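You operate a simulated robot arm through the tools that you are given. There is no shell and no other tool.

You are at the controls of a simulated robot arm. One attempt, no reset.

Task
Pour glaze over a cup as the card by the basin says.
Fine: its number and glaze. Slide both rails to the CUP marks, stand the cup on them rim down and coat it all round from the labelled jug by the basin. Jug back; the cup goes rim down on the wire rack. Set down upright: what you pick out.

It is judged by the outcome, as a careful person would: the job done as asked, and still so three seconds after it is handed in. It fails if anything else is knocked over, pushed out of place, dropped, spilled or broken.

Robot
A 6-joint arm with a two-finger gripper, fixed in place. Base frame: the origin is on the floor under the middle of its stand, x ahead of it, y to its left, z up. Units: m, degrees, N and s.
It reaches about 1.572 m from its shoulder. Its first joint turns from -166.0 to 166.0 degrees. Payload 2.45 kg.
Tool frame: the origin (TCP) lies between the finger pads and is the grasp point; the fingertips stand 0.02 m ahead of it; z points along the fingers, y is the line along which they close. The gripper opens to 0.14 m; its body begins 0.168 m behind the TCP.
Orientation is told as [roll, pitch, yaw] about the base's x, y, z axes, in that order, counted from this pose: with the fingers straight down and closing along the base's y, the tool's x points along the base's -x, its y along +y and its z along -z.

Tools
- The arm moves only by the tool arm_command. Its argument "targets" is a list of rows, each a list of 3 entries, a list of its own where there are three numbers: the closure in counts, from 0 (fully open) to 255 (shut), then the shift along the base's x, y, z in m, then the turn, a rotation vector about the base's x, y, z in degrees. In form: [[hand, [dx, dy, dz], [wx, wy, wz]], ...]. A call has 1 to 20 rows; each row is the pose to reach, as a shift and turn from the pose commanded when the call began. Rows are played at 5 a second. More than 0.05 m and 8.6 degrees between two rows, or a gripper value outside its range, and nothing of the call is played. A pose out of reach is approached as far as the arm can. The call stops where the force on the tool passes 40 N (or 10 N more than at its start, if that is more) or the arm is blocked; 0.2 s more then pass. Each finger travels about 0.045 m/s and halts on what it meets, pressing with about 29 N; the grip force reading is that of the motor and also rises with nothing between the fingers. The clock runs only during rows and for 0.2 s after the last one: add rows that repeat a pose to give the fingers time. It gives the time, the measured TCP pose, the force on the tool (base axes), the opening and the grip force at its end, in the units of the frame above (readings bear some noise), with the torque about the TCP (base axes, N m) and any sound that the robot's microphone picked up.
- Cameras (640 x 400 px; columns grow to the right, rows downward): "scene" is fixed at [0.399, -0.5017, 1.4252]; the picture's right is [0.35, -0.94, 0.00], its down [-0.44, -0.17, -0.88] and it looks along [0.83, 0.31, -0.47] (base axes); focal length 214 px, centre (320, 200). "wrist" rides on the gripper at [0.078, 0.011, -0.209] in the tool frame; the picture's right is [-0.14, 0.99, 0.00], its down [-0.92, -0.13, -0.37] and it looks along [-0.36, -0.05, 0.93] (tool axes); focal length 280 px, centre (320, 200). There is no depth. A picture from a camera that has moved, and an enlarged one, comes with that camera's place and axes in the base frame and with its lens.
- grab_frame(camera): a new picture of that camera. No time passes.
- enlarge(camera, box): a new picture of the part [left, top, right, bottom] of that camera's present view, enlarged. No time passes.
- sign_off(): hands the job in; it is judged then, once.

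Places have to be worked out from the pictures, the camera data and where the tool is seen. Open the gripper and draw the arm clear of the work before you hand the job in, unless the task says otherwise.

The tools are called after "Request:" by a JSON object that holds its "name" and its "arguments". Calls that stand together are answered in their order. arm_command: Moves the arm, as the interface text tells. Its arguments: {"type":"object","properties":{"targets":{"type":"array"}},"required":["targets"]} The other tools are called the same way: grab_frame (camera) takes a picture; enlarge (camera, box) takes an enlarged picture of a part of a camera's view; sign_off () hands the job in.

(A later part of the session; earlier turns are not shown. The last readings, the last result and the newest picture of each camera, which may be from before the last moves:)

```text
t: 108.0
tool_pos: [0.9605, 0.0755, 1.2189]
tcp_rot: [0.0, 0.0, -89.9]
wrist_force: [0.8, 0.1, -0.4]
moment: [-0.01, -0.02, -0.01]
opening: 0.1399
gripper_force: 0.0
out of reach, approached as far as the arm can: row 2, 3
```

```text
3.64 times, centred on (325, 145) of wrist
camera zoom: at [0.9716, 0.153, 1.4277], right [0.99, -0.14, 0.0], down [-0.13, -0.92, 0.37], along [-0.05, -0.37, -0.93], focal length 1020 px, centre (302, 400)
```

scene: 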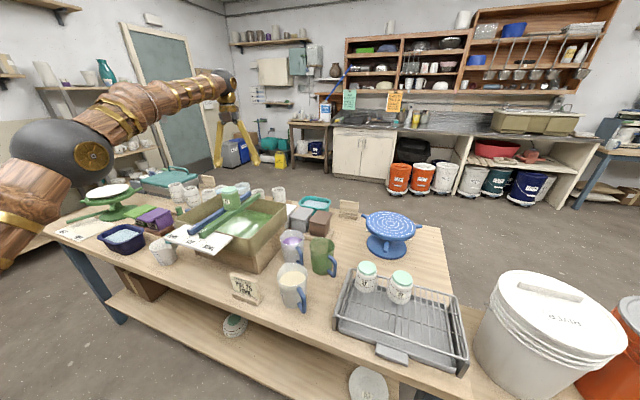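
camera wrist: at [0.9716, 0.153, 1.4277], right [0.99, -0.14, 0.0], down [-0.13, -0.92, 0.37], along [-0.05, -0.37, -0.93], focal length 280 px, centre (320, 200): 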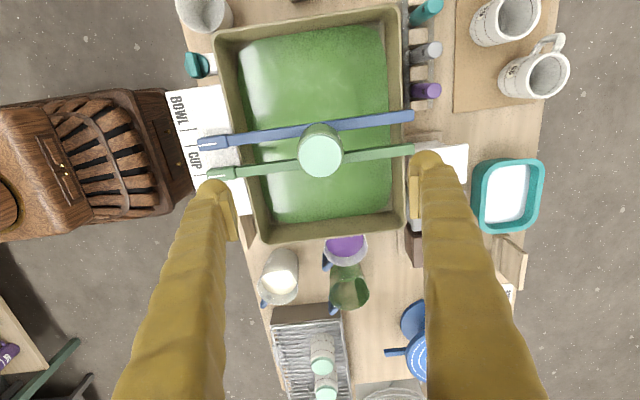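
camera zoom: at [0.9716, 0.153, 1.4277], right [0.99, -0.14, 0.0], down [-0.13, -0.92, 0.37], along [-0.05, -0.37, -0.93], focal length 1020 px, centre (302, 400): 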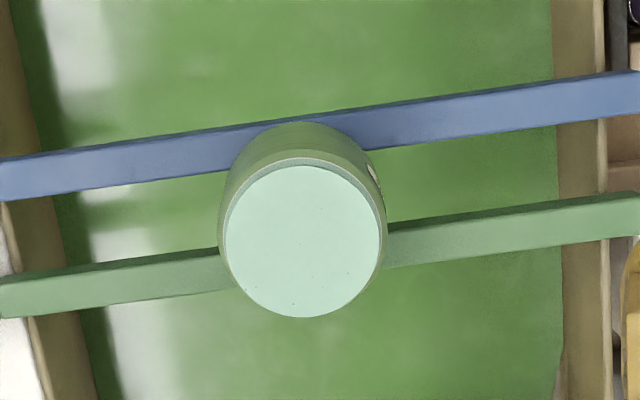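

The hand is centred over the cup to about 1 mm. I'll lower toward the waxed foot, so the fingers only touch the bare mint part and leave the wet glaze alone.

Request:
{"name": "arm_command", "arguments": {"targets": [[30, [0, 0.001, -0.03], [0, 0, 0]], [60, [0, 0.001, -0.06], [0, 0, 0]], [91, [0, 0.001, -0.09], [0, 0, 0]], [91, [0, 0.001, -0.1], [0, 0, 0]], [91, [0, 0.001, -0.1], [0, 0, 0]], [91, [0, 0.001, -0.1], [0, 0, 0]]]}}

Request:
{"name": "grab_frame", "arguments": {"camera": "wrist"}}

Request:
{"name": "enlarge", "arguments": {"camera": "scene", "box": [205, 150, 275, 225]}}

```text
t: 109.4
tool_pos: [0.9603, 0.0758, 1.1202]
tcp_rot: [-0.1, -0.1, -90.0]
wrist_force: [0.0, -0.1, -0.4]
moment: [0.0, 0.01, 0.01]
opening: 0.0901
gripper_force: 0.0
```

```text
taken
camera wrist: at [0.9724, 0.1542, 1.3278], right [0.99, -0.14, 0.0], down [-0.13, -0.92, 0.37], along [-0.05, -0.37, -0.93], focal length 280 px, centre (320, 200)
```

wrist: 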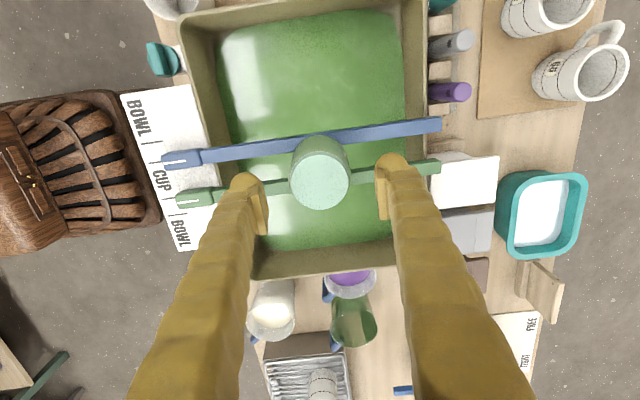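

```text
5.33 times, centred on (240, 188) of scene
camera zoom: at [0.399, -0.5017, 1.4252], right [0.35, -0.94, 0.0], down [-0.44, -0.17, -0.88], along [0.83, 0.31, -0.47], focal length 1144 px, centre (747, 267)
```

zoom: 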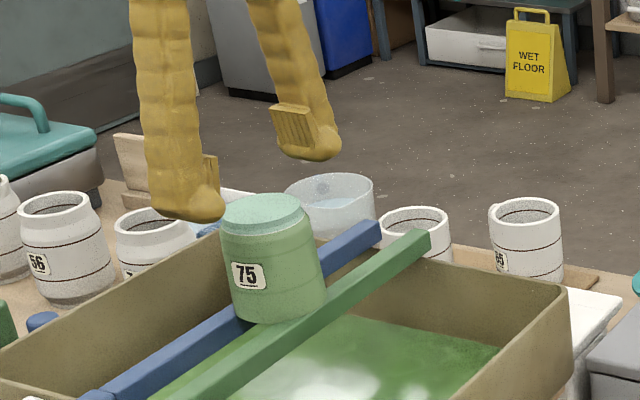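

The pads end about 10 mm above the toes, and the toes are recessed. I'll lower to TCP z ≈ 1.085, where the pads meet only the foot, and close.

Request:
{"name": "arm_command", "arguments": {"targets": [[91, [0, 0, -0.015], [0, 0, 0]], [91, [0, 0, -0.03], [0, 0, 0]], [91, [0, 0, -0.035], [0, 0, 0]], [91, [0, 0, -0.035], [0, 0, 0]]]}}

Request:
{"name": "enlarge", "arguments": {"camera": "scene", "box": [205, 150, 275, 225]}}

Request:
{"name": "enlarge", "arguments": {"camera": "wrist", "box": [220, 120, 420, 260]}}

```text
t: 110.4
tool_pos: [0.9587, 0.0754, 1.0838]
tcp_rot: [0.0, -0.1, -90.0]
wrist_force: [-0.8, -0.7, -0.1]
moment: [0.01, 0.0, 0.0]
opening: 0.0901
gripper_force: 0.0
```

```text
5.33 times, centred on (240, 188) of scene
camera zoom: at [0.399, -0.5017, 1.4252], right [0.35, -0.94, 0.0], down [-0.44, -0.17, -0.88], along [0.83, 0.31, -0.47], focal length 1144 px, centre (747, 267)
```

zoom: 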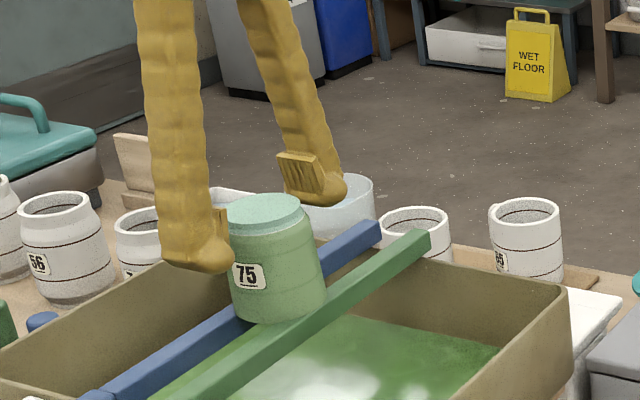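

```text
2.86 times, centred on (320, 190) of wrist
camera zoom: at [0.9707, 0.1548, 1.2919], right [0.99, -0.14, 0.0], down [-0.13, -0.92, 0.37], along [-0.05, -0.37, -0.93], focal length 801 px, centre (320, 229)
```

zoom: 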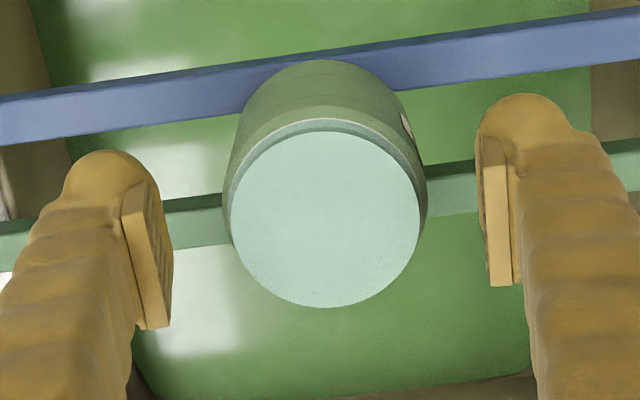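

Geometry looks right. I'll close on the foot.

Request:
{"name": "arm_command", "arguments": {"targets": [[110, [0, 0, 0], [0, 0, 0]], [130, [0, 0, 0], [0, 0, 0]], [145, [0, 0, 0], [0, 0, 0]], [160, [0, 0, 0], [0, 0, 0]], [175, [0, 0, 0], [0, 0, 0]], [190, [0, 0, 0], [0, 0, 0]], [195, [0, 0, 0], [0, 0, 0]]]}}

Request:
{"name": "enlarge", "arguments": {"camera": "scene", "box": [205, 150, 275, 225]}}

Request:
{"name": "enlarge", "arguments": {"camera": "wrist", "box": [220, 120, 420, 260]}}

```text
t: 112.0
tool_pos: [0.9583, 0.0759, 1.0835]
tcp_rot: [0.0, 0.0, -90.0]
wrist_force: [0.4, -0.1, 0.7]
moment: [0.01, 0.0, -0.03]
opening: 0.058
gripper_force: 28.7
```

```text
5.33 times, centred on (240, 188) of scene
camera zoom: at [0.399, -0.5017, 1.4252], right [0.35, -0.94, 0.0], down [-0.44, -0.17, -0.88], along [0.83, 0.31, -0.47], focal length 1144 px, centre (747, 267)
```

zoom: 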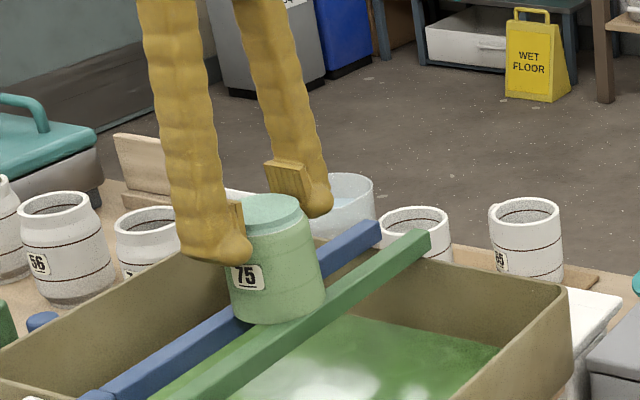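

```text
2.86 times, centred on (320, 190) of wrist
camera zoom: at [0.9707, 0.1547, 1.292], right [0.99, -0.14, 0.0], down [-0.13, -0.92, 0.37], along [-0.05, -0.37, -0.93], focal length 801 px, centre (320, 229)
```

zoom: 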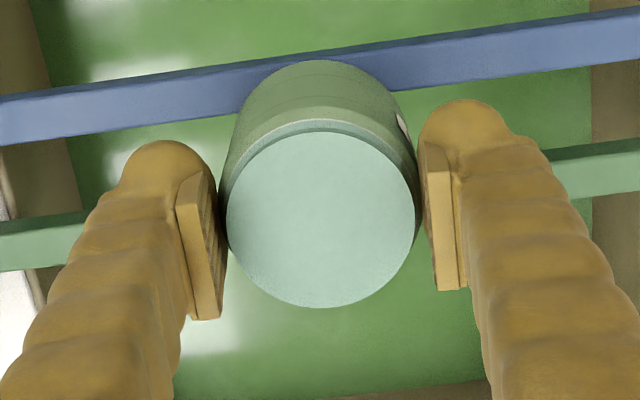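

The opening reads 0.058 against a 0.054 foot, so the pad edges are on the shoulder just below the wax. I'll back off, rise 6 mm and re-close on the foot alone.

Request:
{"name": "arm_command", "arguments": {"targets": [[150, [0, 0, 0], [0, 0, 0]], [130, [0, 0, 0], [0, 0, 0]], [125, [0, 0, 0.003], [0, 0, 0]], [125, [0, 0, 0.006], [0, 0, 0]], [125, [0, 0, 0.006], [0, 0, 0]], [145, [0, 0, 0.006], [0, 0, 0]], [160, [0, 0, 0.006], [0, 0, 0]], [175, [0, 0, 0.006], [0, 0, 0]], [190, [0, 0, 0.006], [0, 0, 0]], [200, [0, 0, 0.006], [0, 0, 0]], [200, [0, 0, 0.006], [0, 0, 0]]]}}

Request:
{"name": "enlarge", "arguments": {"camera": "scene", "box": [205, 150, 275, 225]}}

Request:
{"name": "enlarge", "arguments": {"camera": "wrist", "box": [220, 120, 420, 260]}}

```text
t: 114.4
tool_pos: [0.9596, 0.0776, 1.0892]
tcp_rot: [0.0, 0.0, -90.1]
wrist_force: [-0.3, -0.4, 2.8]
moment: [-0.01, 0.0, -0.05]
opening: 0.0557
gripper_force: 29.4
```

```text
5.33 times, centred on (240, 188) of scene
camera zoom: at [0.399, -0.5017, 1.4252], right [0.35, -0.94, 0.0], down [-0.44, -0.17, -0.88], along [0.83, 0.31, -0.47], focal length 1144 px, centre (747, 267)
```

zoom: 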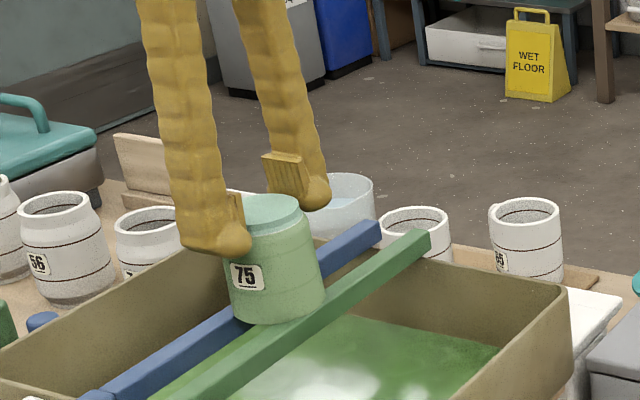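

```text
2.86 times, centred on (320, 190) of wrist
camera zoom: at [0.9704, 0.1542, 1.2981], right [0.99, -0.14, 0.0], down [-0.13, -0.92, 0.37], along [-0.05, -0.37, -0.93], focal length 801 px, centre (320, 229)
```

zoom: 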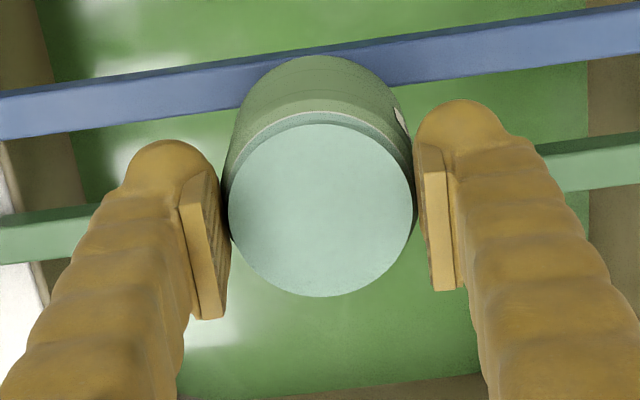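

The opening is now 0.0557, matching the foot. I'll test with a tiny lift of a few millimetres.

Request:
{"name": "arm_command", "arguments": {"targets": [[210, [0, 0, 0], [0, 0, 0]], [210, [0, 0, 0.002], [0, 0, 0]], [210, [0, 0, 0.004], [0, 0, 0]], [210, [0, 0, 0.006], [0, 0, 0]], [210, [0, 0, 0.006], [0, 0, 0]]]}}

Request:
{"name": "enlarge", "arguments": {"camera": "scene", "box": [205, 150, 275, 225]}}

Request:
{"name": "enlarge", "arguments": {"camera": "wrist", "box": [220, 120, 420, 260]}}

```text
t: 115.6
tool_pos: [0.9595, 0.076, 1.095]
tcp_rot: [-0.1, -0.1, -90.0]
wrist_force: [-0.9, 0.3, -1.3]
moment: [-0.02, -0.02, -0.02]
opening: 0.0554
gripper_force: 28.8
```

```text
5.33 times, centred on (240, 188) of scene
camera zoom: at [0.399, -0.5017, 1.4252], right [0.35, -0.94, 0.0], down [-0.44, -0.17, -0.88], along [0.83, 0.31, -0.47], focal length 1144 px, centre (747, 267)
```

zoom: 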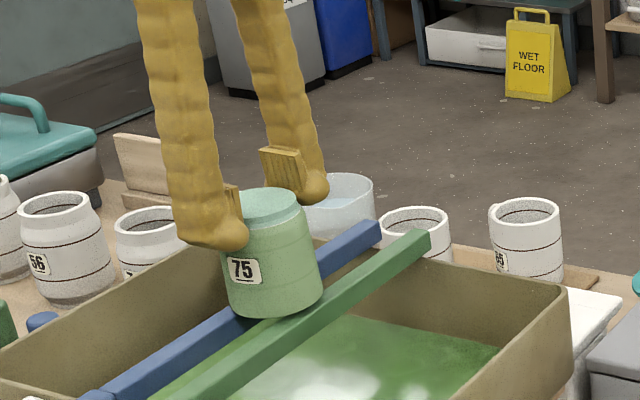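

```text
2.86 times, centred on (320, 190) of wrist
camera zoom: at [0.97, 0.1549, 1.3032], right [0.99, -0.14, 0.0], down [-0.13, -0.92, 0.37], along [-0.05, -0.37, -0.93], focal length 801 px, centre (320, 229)
```

zoom: 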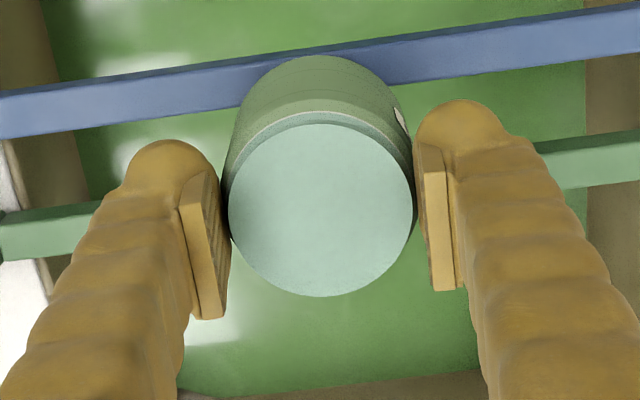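

The cup rose with the hand and hasn't shifted in the grip. I'll lift slowly another 25 mm and check again while still over the basin.

Request:
{"name": "arm_command", "arguments": {"targets": [[215, [0, 0, 0.004], [0, 0, 0]], [215, [0, 0, 0.008], [0, 0, 0]], [215, [0, 0, 0.014], [0, 0, 0]], [215, [0, 0, 0.02], [0, 0, 0]], [215, [0, 0, 0.025], [0, 0, 0]], [215, [0, 0, 0.025], [0, 0, 0]], [215, [0, 0, 0.025], [0, 0, 0]]]}}

Request:
{"name": "enlarge", "arguments": {"camera": "scene", "box": [205, 150, 275, 225]}}

Request:
{"name": "enlarge", "arguments": {"camera": "wrist", "box": [220, 120, 420, 260]}}

```text
t: 117.2
tool_pos: [0.9589, 0.0758, 1.1209]
tcp_rot: [0.0, 0.1, -90.0]
wrist_force: [0.7, 0.3, -2.2]
moment: [-0.01, 0.0, 0.0]
opening: 0.0557
gripper_force: 28.5
```

```text
5.33 times, centred on (240, 188) of scene
camera zoom: at [0.399, -0.5017, 1.4252], right [0.35, -0.94, 0.0], down [-0.44, -0.17, -0.88], along [0.83, 0.31, -0.47], focal length 1144 px, centre (747, 267)
```

zoom: 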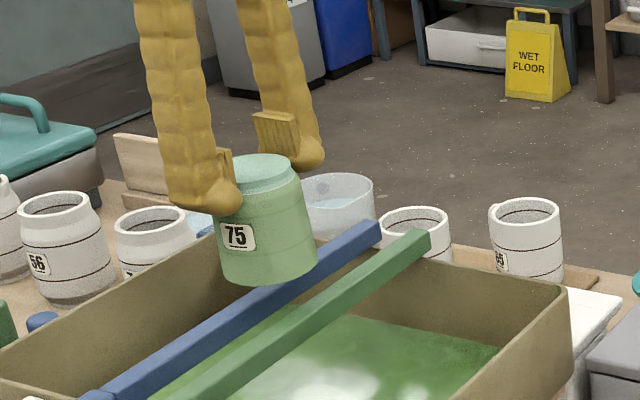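

```text
2.86 times, centred on (320, 190) of wrist
camera zoom: at [0.97, 0.1539, 1.3295], right [0.99, -0.14, 0.0], down [-0.13, -0.92, 0.37], along [-0.05, -0.37, -0.93], focal length 801 px, centre (320, 229)
```

zoom: 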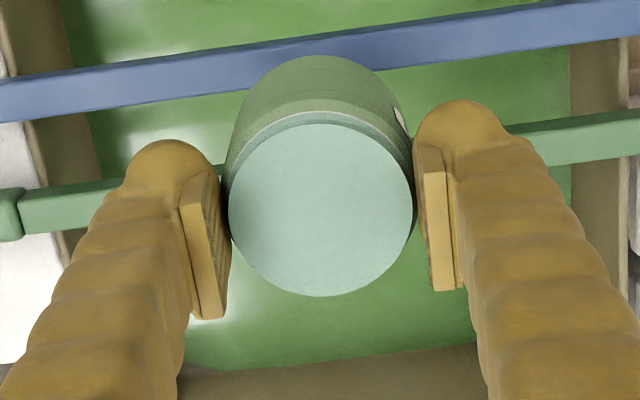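

The cup is held level by its foot, and no glaze was touched above it. I'll pause over the basin for about 3 s to let it drip.

Request:
{"name": "arm_command", "arguments": {"targets": [[215, [0, 0, 0.01], [0, 0, 0]], [215, [0, 0, 0.02], [0, 0, 0]], [215, [0, 0, 0.03], [0, 0, 0]], [215, [0, 0, 0.04], [0, 0, 0]], [215, [0, 0, 0.05], [0, 0, 0]], [215, [0, 0, 0.05], [0, 0, 0]], [215, [0, 0, 0.05], [0, 0, 0]], [215, [0, 0, 0.05], [0, 0, 0]], [215, [0, 0, 0.05], [0, 0, 0]], [215, [0, 0, 0.05], [0, 0, 0]], [215, [0, 0, 0.05], [0, 0, 0]], [215, [0, 0, 0.05], [0, 0, 0]], [215, [0, 0, 0.05], [0, 0, 0]], [215, [0, 0, 0.05], [0, 0, 0]], [215, [0, 0, 0.05], [0, 0, 0]]]}}

Request:
{"name": "enlarge", "arguments": {"camera": "scene", "box": [190, 130, 310, 250]}}

```text
t: 120.4
tool_pos: [0.9595, 0.075, 1.1706]
tcp_rot: [0.0, -0.1, -90.1]
wrist_force: [-1.0, 0.0, 0.0]
moment: [0.0, -0.01, -0.05]
opening: 0.022
gripper_force: 0.2
```

```text
3.33 times, centred on (250, 190) of scene
camera zoom: at [0.399, -0.5017, 1.4252], right [0.35, -0.94, 0.0], down [-0.44, -0.17, -0.88], along [0.83, 0.31, -0.47], focal length 715 px, centre (553, 233)
```

zoom: 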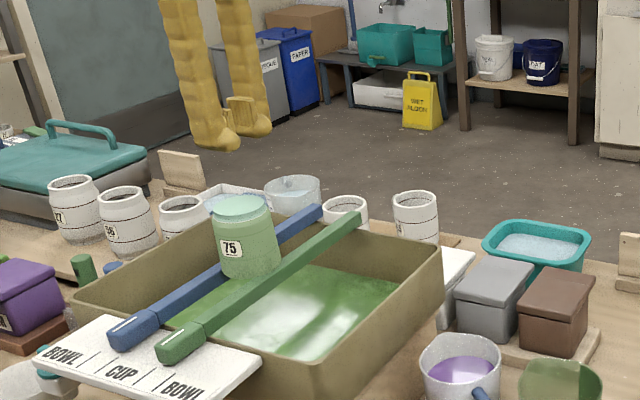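

The cup slipped out of the foot grip (opening 0.022) and is back on the rails. I'll check closely that it stands properly and that nothing moved.

Request:
{"name": "grab_frame", "arguments": {"camera": "wrist"}}

Request:
{"name": "enlarge", "arguments": {"camera": "scene", "box": [205, 170, 275, 225]}}

Request:
{"name": "enlarge", "arguments": {"camera": "wrist", "box": [220, 80, 420, 220]}}

Request:
{"name": "enlarge", "arguments": {"camera": "scene", "box": [160, 200, 260, 270]}}

```text
taken
camera wrist: at [0.9712, 0.1543, 1.3792], right [0.99, -0.14, 0.0], down [-0.13, -0.92, 0.37], along [-0.05, -0.37, -0.93], focal length 280 px, centre (320, 200)
```

wrist: 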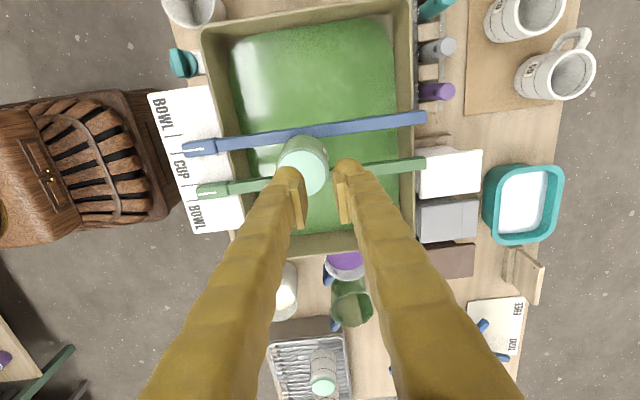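

```text
7.27 times, centred on (240, 198) of scene
camera zoom: at [0.399, -0.5017, 1.4252], right [0.35, -0.94, 0.0], down [-0.44, -0.17, -0.88], along [0.83, 0.31, -0.47], focal length 1560 px, centre (902, 218)
```

zoom: 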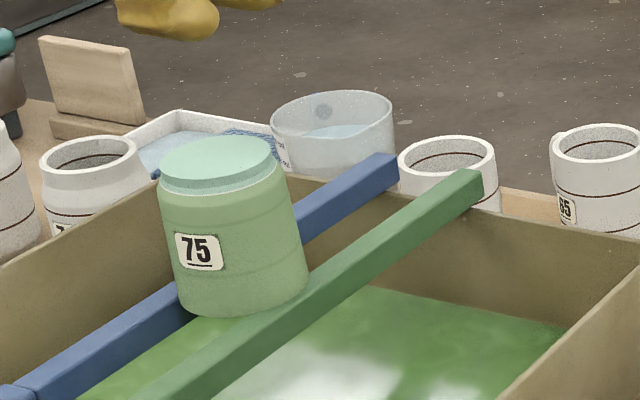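

```text
2.86 times, centred on (320, 150) of wrist
camera zoom: at [0.9712, 0.1543, 1.3792], right [0.99, -0.14, 0.0], down [-0.13, -0.92, 0.37], along [-0.05, -0.37, -0.93], focal length 801 px, centre (320, 343)
```

zoom: 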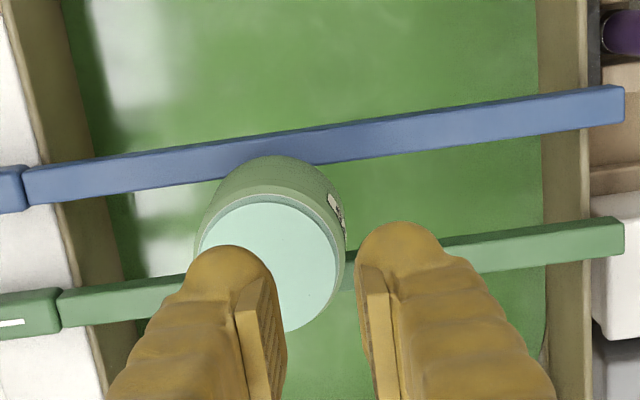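

```text
5.71 times, centred on (210, 235) of scene
camera zoom: at [0.399, -0.5017, 1.4252], right [0.35, -0.94, 0.0], down [-0.44, -0.17, -0.88], along [0.83, 0.31, -0.47], focal length 1226 px, centre (949, 0)
```

zoom: 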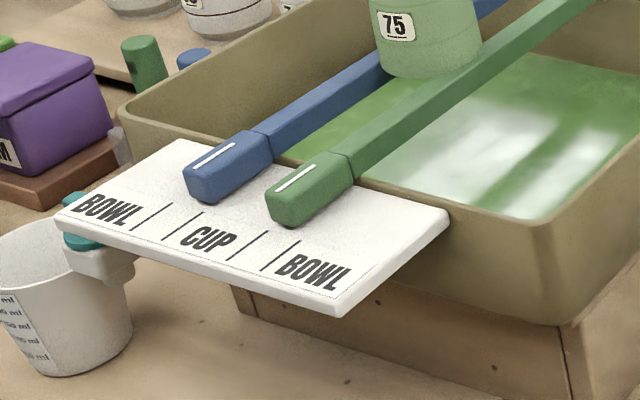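

The cup landed upright, rim down on the rails, about 20 mm toward −x at (0.940, 0.072). The foot grip isn't secure enough, so I'll use the body grip that held before. First I'll open up high and re-centre.

Request:
{"name": "arm_command", "arguments": {"targets": [[180, [0, 0, 0.01], [0, 0, 0]], [140, [0, 0, 0.02], [0, 0, 0]], [100, [-0.0065, -0.001, 0.03], [0, 0, 0]], [75, [-0.013, -0.002, 0.03], [0, 0, 0]], [75, [-0.0195, -0.003, 0.03], [0, 0, 0]], [75, [-0.0195, -0.003, 0.03], [0, 0, 0]], [75, [-0.0195, -0.003, 0.03], [0, 0, 0]]]}}

Request:
{"name": "enlarge", "arguments": {"camera": "wrist", "box": [220, 80, 420, 220]}}

Request:
{"name": "grab_frame", "arguments": {"camera": "wrist"}}

```text
t: 122.0
tool_pos: [0.9387, 0.0737, 1.1998]
tcp_rot: [0.0, 0.0, -89.9]
wrist_force: [-0.5, 0.8, -0.7]
moment: [0.0, -0.01, 0.0]
opening: 0.0989
gripper_force: 0.0
```

```text
2.86 times, centred on (320, 150) of wrist
camera zoom: at [0.9504, 0.1517, 1.4084], right [0.99, -0.14, 0.0], down [-0.13, -0.92, 0.37], along [-0.05, -0.37, -0.93], focal length 801 px, centre (320, 343)
```

zoom: 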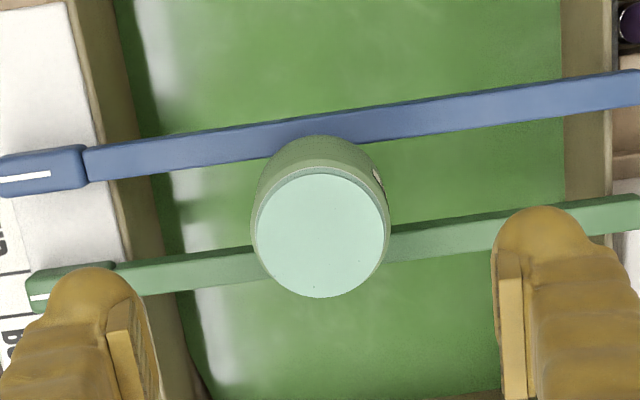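

```text
taken
camera wrist: at [0.9504, 0.1517, 1.4084], right [0.99, -0.14, 0.0], down [-0.13, -0.92, 0.37], along [-0.05, -0.37, -0.93], focal length 280 px, centre (320, 200)
```

wrist: 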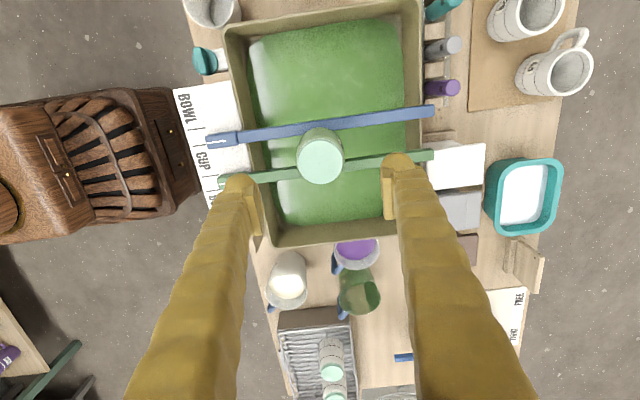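

The cup is centred under the hand. I'll lower to TCP z ≈ 1.044, the same body height that held before, then close.

Request:
{"name": "arm_command", "arguments": {"targets": [[75, [0, -0.0012, -0.035], [0, 0, 0]], [75, [0, -0.0012, -0.07], [0, 0, 0]], [75, [0, -0.0012, -0.1], [0, 0, 0]], [75, [0, -0.0012, -0.13], [0, 0, 0]], [75, [0, -0.0012, -0.15], [0, 0, 0]], [75, [0, -0.0012, -0.156], [0, 0, 0]], [75, [0, -0.0012, -0.156], [0, 0, 0]]]}}

Request:
{"name": "enlarge", "arguments": {"camera": "wrist", "box": [220, 120, 420, 260]}}

Request:
{"name": "enlarge", "arguments": {"camera": "scene", "box": [205, 150, 275, 225]}}

```text
t: 123.6
tool_pos: [0.9399, 0.0737, 1.0444]
tcp_rot: [0.0, 0.1, -90.1]
wrist_force: [-0.2, -0.5, -0.7]
moment: [-0.02, 0.0, 0.0]
opening: 0.099
gripper_force: 0.0
```

```text
2.86 times, centred on (320, 190) of wrist
camera zoom: at [0.9512, 0.151, 1.2532], right [0.99, -0.14, 0.0], down [-0.13, -0.92, 0.37], along [-0.05, -0.37, -0.93], focal length 801 px, centre (320, 229)
```

zoom: 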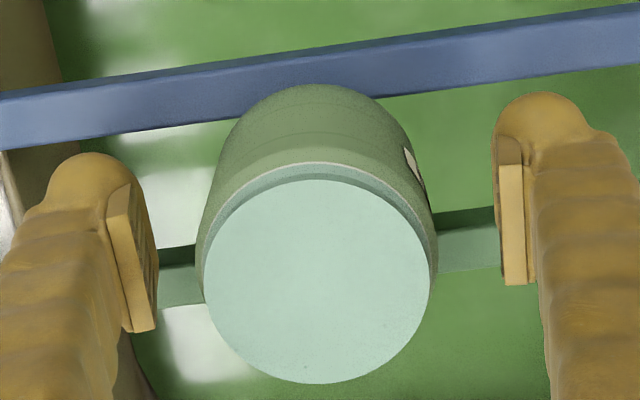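

```text
5.33 times, centred on (240, 188) of scene
camera zoom: at [0.399, -0.5017, 1.4252], right [0.35, -0.94, 0.0], down [-0.44, -0.17, -0.88], along [0.83, 0.31, -0.47], focal length 1144 px, centre (747, 267)
```

zoom: 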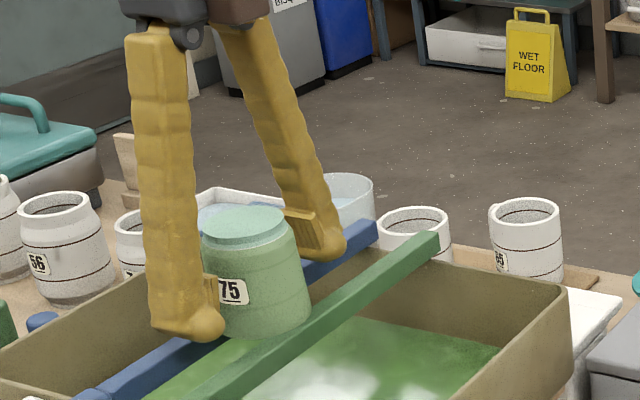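

The alignment is good. I'll close on the body with a 2 mm y correction.

Request:
{"name": "arm_command", "arguments": {"targets": [[100, [0, -0.002, 0], [0, 0, 0]], [120, [0, -0.002, 0], [0, 0, 0]], [135, [0, -0.002, 0], [0, 0, 0]], [150, [0, -0.002, 0], [0, 0, 0]], [170, [0, -0.002, 0], [0, 0, 0]], [190, [0, -0.002, 0], [0, 0, 0]], [200, [0, -0.002, 0], [0, 0, 0]], [200, [0, -0.002, 0], [0, 0, 0]]]}}

Request:
{"name": "enlarge", "arguments": {"camera": "wrist", "box": [220, 120, 420, 260]}}

```text
t: 125.4
tool_pos: [0.9408, 0.0717, 1.0455]
tcp_rot: [0.1, -0.1, -90.0]
wrist_force: [0.0, -0.3, 0.6]
moment: [0.02, -0.02, -0.01]
opening: 0.0612
gripper_force: 28.8
```

```text
2.86 times, centred on (320, 190) of wrist
camera zoom: at [0.9515, 0.149, 1.2539], right [0.99, -0.14, 0.0], down [-0.13, -0.92, 0.37], along [-0.05, -0.37, -0.93], focal length 801 px, centre (320, 229)
```

zoom: 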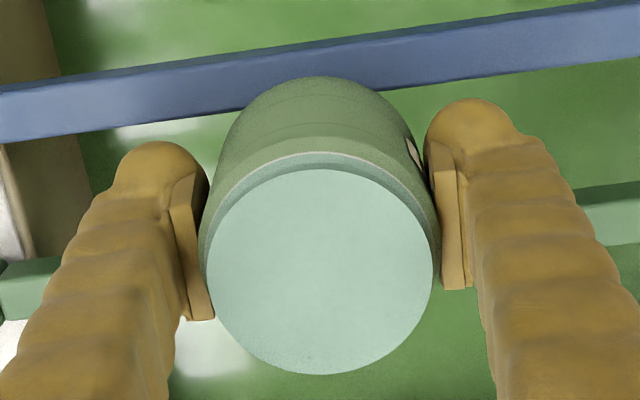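

The body grip is on (0.0612, 29 N). I'll lift 8 mm and hold a couple of seconds to check for slip while still just above the rails.

Request:
{"name": "arm_command", "arguments": {"targets": [[210, [0, 0, 0.002], [0, 0, 0]], [210, [0, 0, 0.005], [0, 0, 0]], [210, [0, 0, 0.008], [0, 0, 0]], [210, [0, 0, 0.008], [0, 0, 0]], [210, [0, 0, 0.008], [0, 0, 0]], [210, [0, 0, 0.008], [0, 0, 0]], [210, [0, 0, 0.008], [0, 0, 0]], [210, [0, 0, 0.008], [0, 0, 0]], [210, [0, 0, 0.008], [0, 0, 0]], [210, [0, 0, 0.008], [0, 0, 0]], [210, [0, 0, 0.008], [0, 0, 0]], [210, [0, 0, 0.008], [0, 0, 0]]]}}

Request:
{"name": "enlarge", "arguments": {"camera": "wrist", "box": [220, 120, 420, 260]}}

Request:
{"name": "enlarge", "arguments": {"camera": "scene", "box": [205, 150, 275, 225]}}

```text
t: 128.0
tool_pos: [0.9402, 0.0701, 1.0541]
tcp_rot: [0.0, 0.0, -90.0]
wrist_force: [0.0, -0.3, -1.7]
moment: [-0.03, 0.02, 0.03]
opening: 0.0615
gripper_force: 29.0
```

```text
2.86 times, centred on (320, 190) of wrist
camera zoom: at [0.9517, 0.148, 1.2614], right [0.99, -0.14, 0.0], down [-0.13, -0.92, 0.37], along [-0.05, -0.37, -0.93], focal length 801 px, centre (320, 229)
```

zoom: 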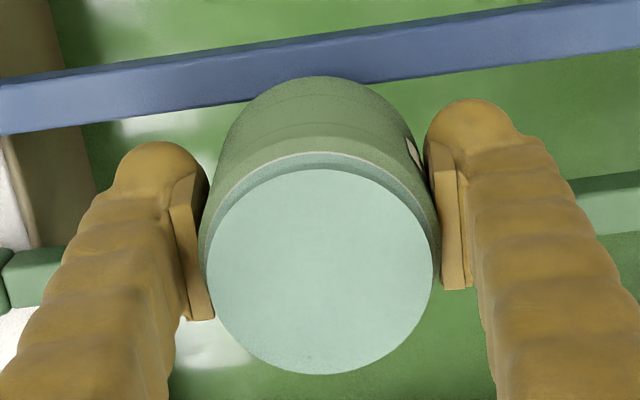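

```text
5.33 times, centred on (240, 188) of scene
camera zoom: at [0.399, -0.5017, 1.4252], right [0.35, -0.94, 0.0], down [-0.44, -0.17, -0.88], along [0.83, 0.31, -0.47], focal length 1144 px, centre (747, 267)
```

zoom: 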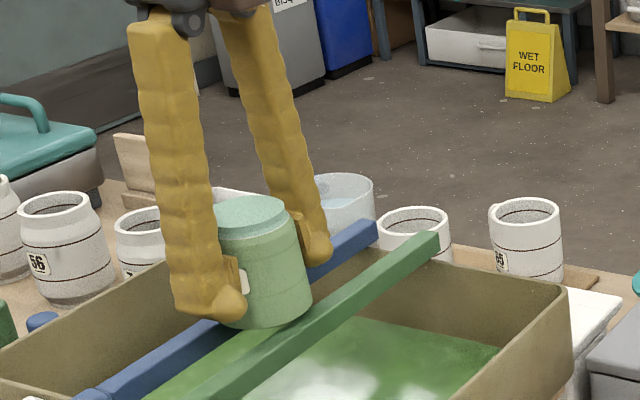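

No slip over 2 s; the cup's position in the grip is identical. I'll lift on gently to z ≈ 1.15 and verify again.

Request:
{"name": "arm_command", "arguments": {"targets": [[215, [0, 0, 0.008], [0, 0, 0]], [215, [0, 0, 0.018], [0, 0, 0]], [215, [0, 0, 0.03], [0, 0, 0]], [215, [0, 0, 0.042], [0, 0, 0]], [215, [0, 0, 0.054], [0, 0, 0]], [215, [0, 0, 0.066], [0, 0, 0]], [215, [0, 0, 0.078], [0, 0, 0]], [215, [0, 0, 0.088], [0, 0, 0]], [215, [0, 0, 0.096], [0, 0, 0]], [215, [0, 0, 0.096], [0, 0, 0]], [215, [0, 0, 0.096], [0, 0, 0]], [215, [0, 0, 0.096], [0, 0, 0]], [215, [0, 0, 0.096], [0, 0, 0]], [215, [0, 0, 0.096], [0, 0, 0]]]}}

Request:
{"name": "grab_frame", "arguments": {"camera": "wrist"}}

Request:
{"name": "enlarge", "arguments": {"camera": "wrist", "box": [220, 120, 420, 260]}}

```text
t: 131.0
tool_pos: [0.9395, 0.0712, 1.1482]
tcp_rot: [0.0, -0.1, -90.0]
wrist_force: [-0.2, 1.1, -2.0]
moment: [0.01, 0.0, 0.02]
opening: 0.0617
gripper_force: 28.8
```

```text
taken
camera wrist: at [0.951, 0.149, 1.3571], right [0.99, -0.14, 0.0], down [-0.13, -0.92, 0.37], along [-0.05, -0.37, -0.93], focal length 280 px, centre (320, 200)
```

wrist: 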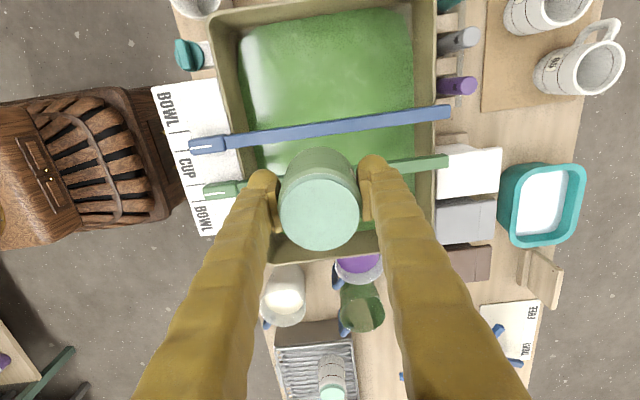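

```text
2.86 times, centred on (320, 190) of wrist
camera zoom: at [0.951, 0.149, 1.3571], right [0.99, -0.14, 0.0], down [-0.13, -0.92, 0.37], along [-0.05, -0.37, -0.93], focal length 801 px, centre (320, 229)
```

zoom: 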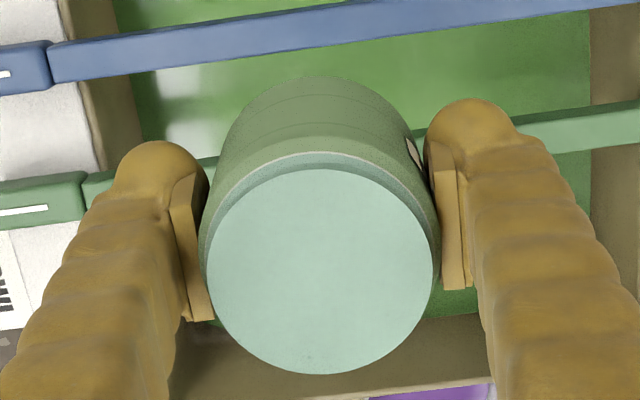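

The grip is solid. I'll carry the cup steadily to above its rack position at (0.892, −0.666).

Request:
{"name": "arm_command", "arguments": {"targets": [[215, [-0.001, -0.012, 0.003], [0, 0, 0]], [215, [-0.003, -0.036, 0.006], [0, 0, 0]], [215, [-0.006, -0.074, 0.01], [0, 0, 0]], [215, [-0.009, -0.114, 0.01], [0, 0, 0]], [215, [-0.012, -0.156, 0.01], [0, 0, 0]], [215, [-0.015, -0.198, 0.01], [0, 0, 0]], [215, [-0.018, -0.24, 0.01], [0, 0, 0]], [215, [-0.021, -0.282, 0.01], [0, 0, 0]], [215, [-0.024, -0.324, 0.01], [0, 0, 0]], [215, [-0.027, -0.366, 0.01], [0, 0, 0]], [215, [-0.03, -0.408, 0.01], [0, 0, 0]], [215, [-0.033, -0.45, 0.01], [0, 0, 0]], [215, [-0.036, -0.492, 0.01], [0, 0, 0]], [215, [-0.038, -0.534, 0.01], [0, 0, 0]], [215, [-0.04, -0.576, 0.01], [0, 0, 0]], [215, [-0.042, -0.618, 0.01], [0, 0, 0]], [215, [-0.044, -0.66, 0.01], [0, 0, 0]], [215, [-0.046, -0.7, 0.01], [0, 0, 0]], [215, [-0.047, -0.727, 0.01], [0, 0, 0]], [215, [-0.047, -0.737, 0.01], [0, 0, 0]]]}}

Request:
{"name": "grab_frame", "arguments": {"camera": "wrist"}}

Request:
{"name": "grab_frame", "arguments": {"camera": "scene"}}

```text
t: 135.2
tool_pos: [0.8945, -0.6677, 1.1594]
tcp_rot: [0.0, 0.0, -90.0]
wrist_force: [0.5, 0.7, -1.3]
moment: [-0.02, -0.02, -0.02]
opening: 0.0616
gripper_force: 29.0
```

```text
taken
camera wrist: at [0.9058, -0.5895, 1.3688], right [0.99, -0.14, 0.0], down [-0.13, -0.92, 0.37], along [-0.05, -0.37, -0.93], focal length 280 px, centre (320, 200)
```

wrist: 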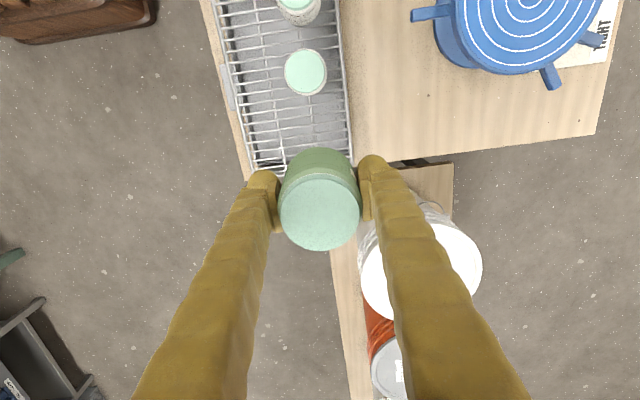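

```text
taken
```

scene: 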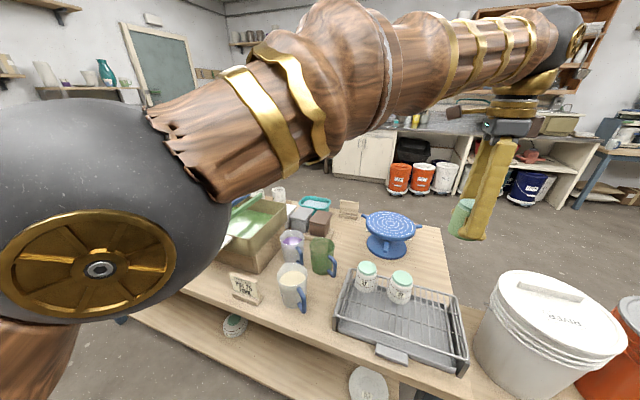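

The cup arrived safely above the rack. I'll correct by (−2, +1.5) mm and lower to about 12 mm above the wires.

Request:
{"name": "arm_command", "arguments": {"targets": [[215, [-0.0025, 0.0015, -0.02], [0, 0, 0]], [215, [-0.0025, 0.0015, -0.05], [0, 0, 0]], [215, [-0.0025, 0.0015, -0.08], [0, 0, 0]], [215, [-0.0025, 0.0015, -0.11], [0, 0, 0]], [215, [-0.0025, 0.0015, -0.14], [0, 0, 0]], [215, [-0.0025, 0.0015, -0.17], [0, 0, 0]], [215, [-0.0025, 0.0015, -0.2], [0, 0, 0]], [215, [-0.0025, 0.0015, -0.225], [0, 0, 0]], [215, [-0.0025, 0.0015, -0.237], [0, 0, 0]], [215, [-0.0025, 0.0015, -0.237], [0, 0, 0]]]}}

Request:
{"name": "grab_frame", "arguments": {"camera": "wrist"}}

Request:
{"name": "enlarge", "arguments": {"camera": "scene", "box": [340, 220, 490, 350]}}

```text
t: 137.4
tool_pos: [0.8888, -0.6667, 0.9203]
tcp_rot: [-0.1, 0.0, -90.1]
wrist_force: [-0.7, 0.2, -1.6]
moment: [0.01, -0.01, 0.0]
opening: 0.0614
gripper_force: 28.4
```

```text
taken
camera wrist: at [0.9015, -0.5892, 1.13], right [0.99, -0.14, 0.0], down [-0.13, -0.92, 0.37], along [-0.05, -0.36, -0.93], focal length 280 px, centre (320, 200)
```

wrist: 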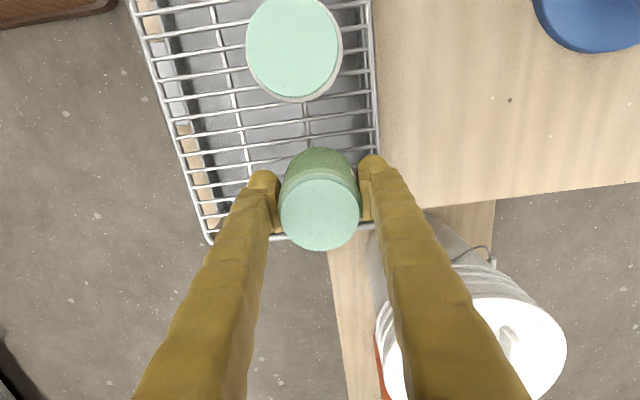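

```text
3.08 times, centred on (415, 285) of scene
camera zoom: at [0.399, -0.5017, 1.4252], right [0.35, -0.94, 0.0], down [-0.44, -0.17, -0.88], along [0.83, 0.31, -0.47], focal length 660 px, centre (28, -62)
```

zoom: 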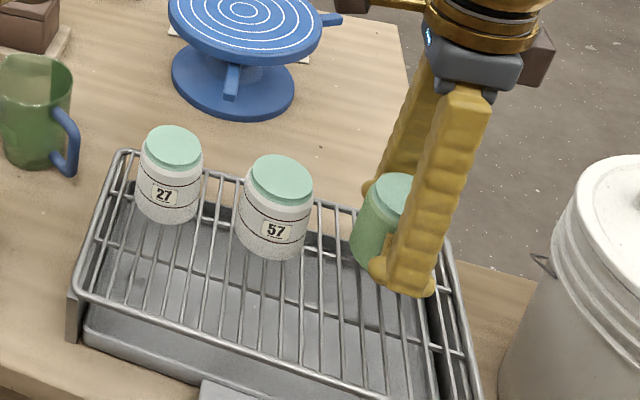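

The cup is over its slot, well clear of 57. I'll lower in small steps to contact.

Request:
{"name": "arm_command", "arguments": {"targets": [[215, [0.002, 0.0005, -0.004], [0, 0, 0]], [215, [0.002, 0.0005, -0.007], [0, 0, 0]], [215, [0.002, 0.0005, -0.009], [0, 0, 0]], [215, [0.002, 0.0005, -0.009], [0, 0, 0]]]}}

```text
t: 138.4
tool_pos: [0.892, -0.6657, 0.9127]
tcp_rot: [0.0, 0.1, -90.0]
wrist_force: [-0.1, 0.0, -2.5]
moment: [0.03, 0.0, -0.01]
opening: 0.0616
gripper_force: 29.1
```

No contact yet at z ≈ 0.913. I'll go a few more millimetres, slowly.

Request:
{"name": "arm_command", "arguments": {"targets": [[215, [0, 0, -0.0015], [0, 0, 0]], [215, [0, 0, -0.003], [0, 0, 0]], [215, [0, 0, -0.003], [0, 0, 0]]]}}

```text
t: 139.2
tool_pos: [0.8934, -0.6644, 0.9096]
tcp_rot: [0.1, 0.1, -89.9]
wrist_force: [0.0, -0.1, -2.0]
moment: [0.0, 0.0, -0.02]
opening: 0.0615
gripper_force: 29.3
```

Request:
{"name": "arm_command", "arguments": {"targets": [[215, [0, -0.001, -0.001], [0, 0, 0]], [215, [0, -0.001, -0.002], [0, 0, 0]], [215, [0, -0.001, -0.003], [0, 0, 0]], [215, [0, -0.001, -0.003], [0, 0, 0]]]}}

Request:
{"name": "enlarge", "arguments": {"camera": "scene", "box": [390, 250, 480, 320]}}

```text
t: 140.2
tool_pos: [0.8923, -0.6662, 0.9082]
tcp_rot: [0.1, -0.1, -90.1]
wrist_force: [-5.9, 3.7, 24.4]
moment: [-0.05, -0.04, 0.01]
opening: 0.0615
gripper_force: 29.0
```

```text
5.71 times, centred on (435, 285) of scene
camera zoom: at [0.399, -0.5017, 1.4252], right [0.35, -0.94, 0.0], down [-0.44, -0.17, -0.88], along [0.83, 0.31, -0.47], focal length 1226 px, centre (-337, -286)
```

zoom: 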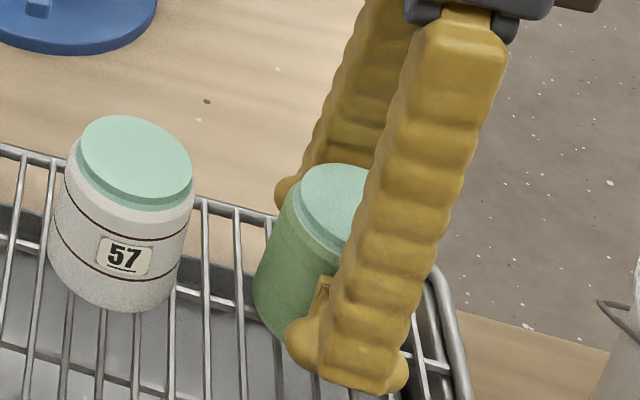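

Contact is firm (24 N), so the cup is seated. I'll relieve it by about 1.5 mm and then open slowly.

Request:
{"name": "arm_command", "arguments": {"targets": [[215, [0, 0, 0.0015], [0, 0, 0]], [190, [0, 0, 0.0015], [0, 0, 0]], [165, [0, 0, 0.0015], [0, 0, 0]], [140, [0, 0, 0.0015], [0, 0, 0]], [120, [0, 0, 0.0015], [0, 0, 0]], [100, [0, 0, 0.0015], [0, 0, 0]], [80, [0, 0, 0.0015], [0, 0, 0]], [75, [0, 0, 0.0015], [0, 0, 0]], [75, [0, 0, 0.0015], [0, 0, 0]]]}}

Request:
{"name": "grab_frame", "arguments": {"camera": "wrist"}}

Request:
{"name": "enlarge", "arguments": {"camera": "scene", "box": [390, 250, 480, 320]}}

```text
t: 142.2
tool_pos: [0.8933, -0.6672, 0.9076]
tcp_rot: [0.0, -0.1, -90.1]
wrist_force: [-0.3, 0.5, 0.0]
moment: [0.0, -0.02, 0.05]
opening: 0.0988
gripper_force: 0.0
```

```text
taken
camera wrist: at [0.9044, -0.5888, 1.1157], right [0.99, -0.14, 0.0], down [-0.13, -0.92, 0.37], along [-0.05, -0.36, -0.93], focal length 280 px, centre (320, 200)
```

wrist: 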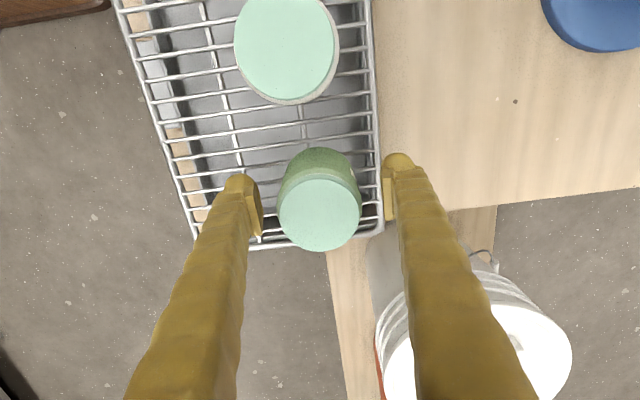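

```text
5.71 times, centred on (435, 285) of scene
camera zoom: at [0.399, -0.5017, 1.4252], right [0.35, -0.94, 0.0], down [-0.44, -0.17, -0.88], along [0.83, 0.31, -0.47], focal length 1226 px, centre (-337, -286)
```

zoom: 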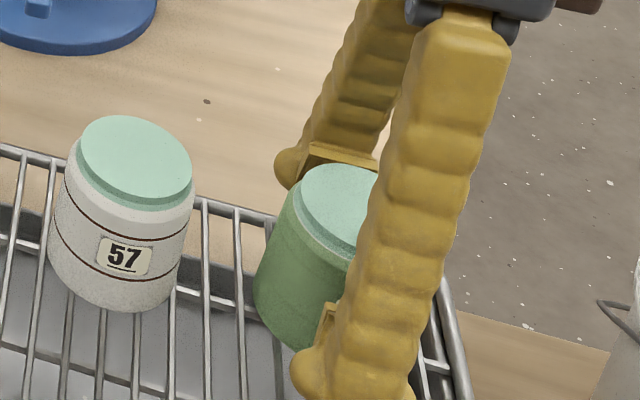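

The cup is released and standing rim down. I'll rise straight up and then look.

Request:
{"name": "arm_command", "arguments": {"targets": [[70, [0, 0, 0.015], [0, 0, 0]], [65, [0, 0, 0.04], [0, 0, 0]], [60, [0, 0, 0.08], [0, 0, 0]], [50, [0, 0, 0.12], [0, 0, 0]], [40, [0, 0, 0.16], [0, 0, 0]], [30, [0, 0, 0.2], [0, 0, 0]], [20, [0, 0, 0.24], [0, 0, 0]], [0, [0, 0, 0.28], [0, 0, 0]], [0, [0, 0, 0.3], [0, 0, 0]], [0, [0, 0, 0.3], [0, 0, 0]]]}}

Request:
{"name": "grab_frame", "arguments": {"camera": "wrist"}}

Request:
{"name": "enlarge", "arguments": {"camera": "scene", "box": [340, 250, 470, 360]}}

Request:
{"name": "grab_frame", "arguments": {"camera": "scene"}}

```text
t: 144.4
tool_pos: [0.8934, -0.666, 1.2098]
tcp_rot: [0.0, 0.0, -90.0]
wrist_force: [0.8, 0.2, 0.0]
moment: [0.02, 0.02, 0.01]
opening: 0.1402
gripper_force: 0.1
```

```text
taken
camera wrist: at [0.9049, -0.588, 1.4193], right [0.99, -0.14, 0.0], down [-0.13, -0.92, 0.37], along [-0.05, -0.36, -0.93], focal length 280 px, centre (320, 200)
```

wrist: 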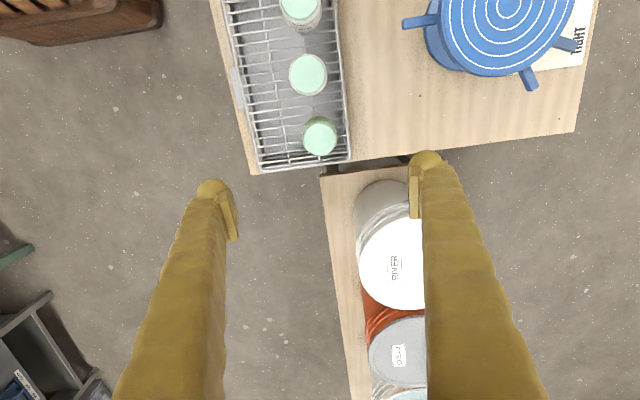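

```text
3.64 times, centred on (405, 305) of scene
camera zoom: at [0.399, -0.5017, 1.4252], right [0.35, -0.94, 0.0], down [-0.44, -0.17, -0.88], along [0.83, 0.31, -0.47], focal length 780 px, centre (11, -182)
```

zoom: 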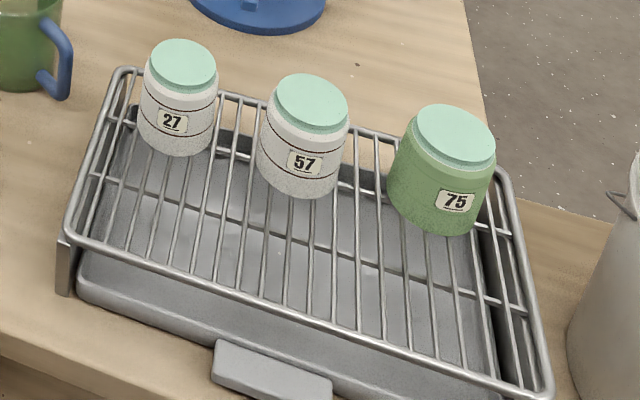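

```text
taken
```

scene: 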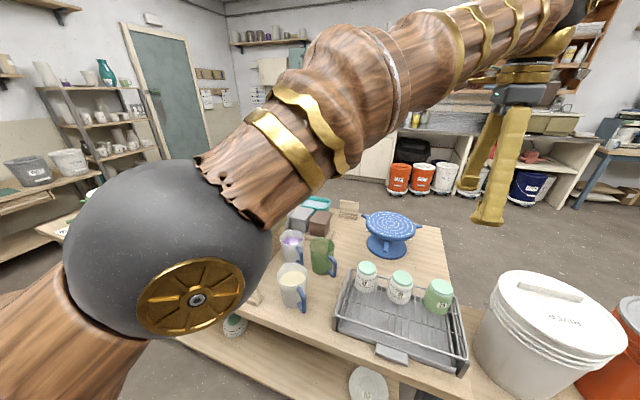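

The glazed cup 75 is back on the rack, rim down, next to 57 and 27. I'll now check that the rails are still on their CUP marks after the earlier slip.

Request:
{"name": "arm_command", "arguments": {"targets": [[0, [-0.01, 0.037, 0], [0, 0, 4.5]], [0, [-0.02, 0.074, 0], [0, 0, 9]], [0, [-0.03, 0.111, 0], [0, 0, 13.5]], [0, [-0.04, 0.148, 0], [0, 0, 18]], [0, [-0.05, 0.185, 0], [0, 0, 22.5]], [0, [-0.06, 0.222, 0], [0, 0, 27]], [0, [-0.07, 0.259, 0], [0, 0, 31.5]], [0, [-0.08, 0.296, 0], [0, 0, 36]], [0, [-0.09, 0.333, 0], [0, 0, 40.5]], [0, [-0.1, 0.37, 0], [0, 0, 45]], [0, [-0.11, 0.407, 0], [0, 0, 49.5]], [0, [-0.12, 0.444, 0], [0, 0, 54]], [0, [-0.13, 0.481, 0], [0, 0, 58.5]], [0, [-0.14, 0.518, 0], [0, 0, 63]], [0, [-0.15, 0.555, 0], [0, 0, 67.5]], [0, [-0.16, 0.592, 0], [0, 0, 72]], [0, [-0.17, 0.629, 0], [0, 0, 76.5]], [0, [-0.18, 0.666, 0], [0, 0, 81]], [0, [-0.19, 0.703, 0], [0, 0, 85.5]], [0, [-0.193, 0.74, 0], [0, 0, 90]]]}}

Request:
{"name": "enlarge", "arguments": {"camera": "wrist", "box": [220, 120, 440, 260]}}

Request:
{"name": "grab_frame", "arguments": {"camera": "wrist"}}

Request:
{"name": "grab_frame", "arguments": {"camera": "scene"}}

```text
t: 148.6
tool_pos: [0.7011, 0.0749, 1.2084]
tcp_rot: [0.0, 0.0, 0.0]
wrist_force: [0.7, -0.3, -0.3]
moment: [0.0, 0.01, -0.01]
opening: 0.1396
gripper_force: 0.1
```

```text
2.86 times, centred on (330, 190) of wrist
camera zoom: at [0.6228, 0.0858, 1.417], right [0.14, 0.99, 0.0], down [0.92, -0.13, 0.37], along [0.37, -0.05, -0.93], focal length 801 px, centre (291, 229)
```

zoom: 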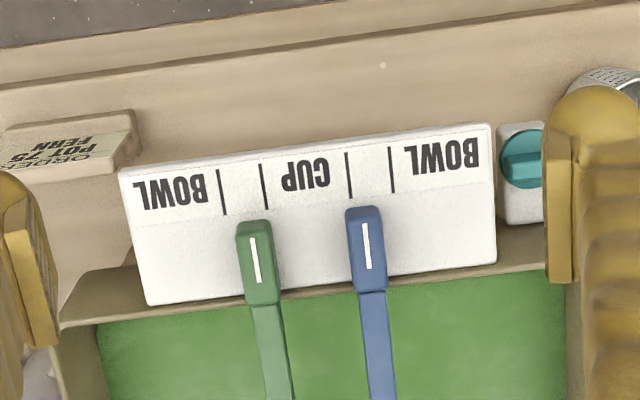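

```text
taken
camera wrist: at [0.6228, 0.0858, 1.417], right [0.14, 0.99, 0.0], down [0.92, -0.13, 0.37], along [0.37, -0.05, -0.93], focal length 280 px, centre (320, 200)
```

wrist: 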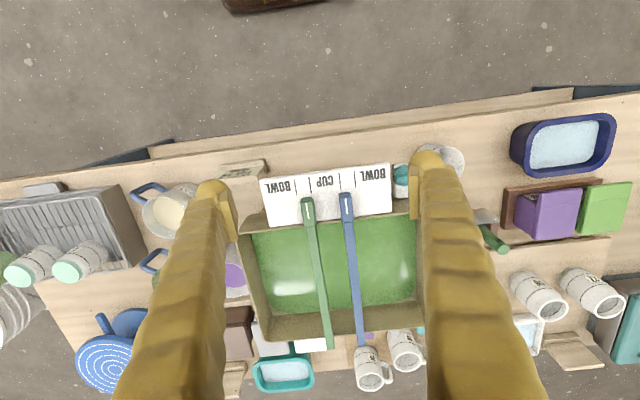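

```text
taken
```

scene: 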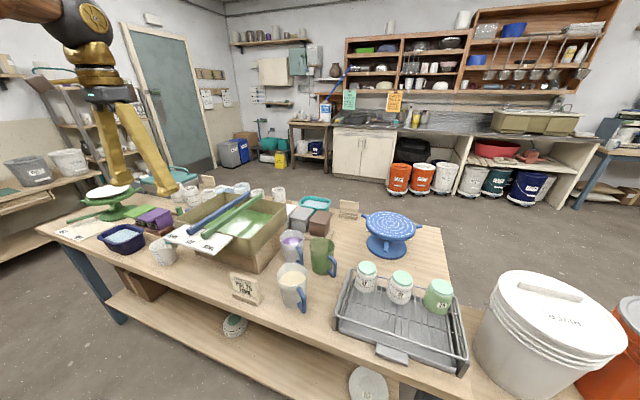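

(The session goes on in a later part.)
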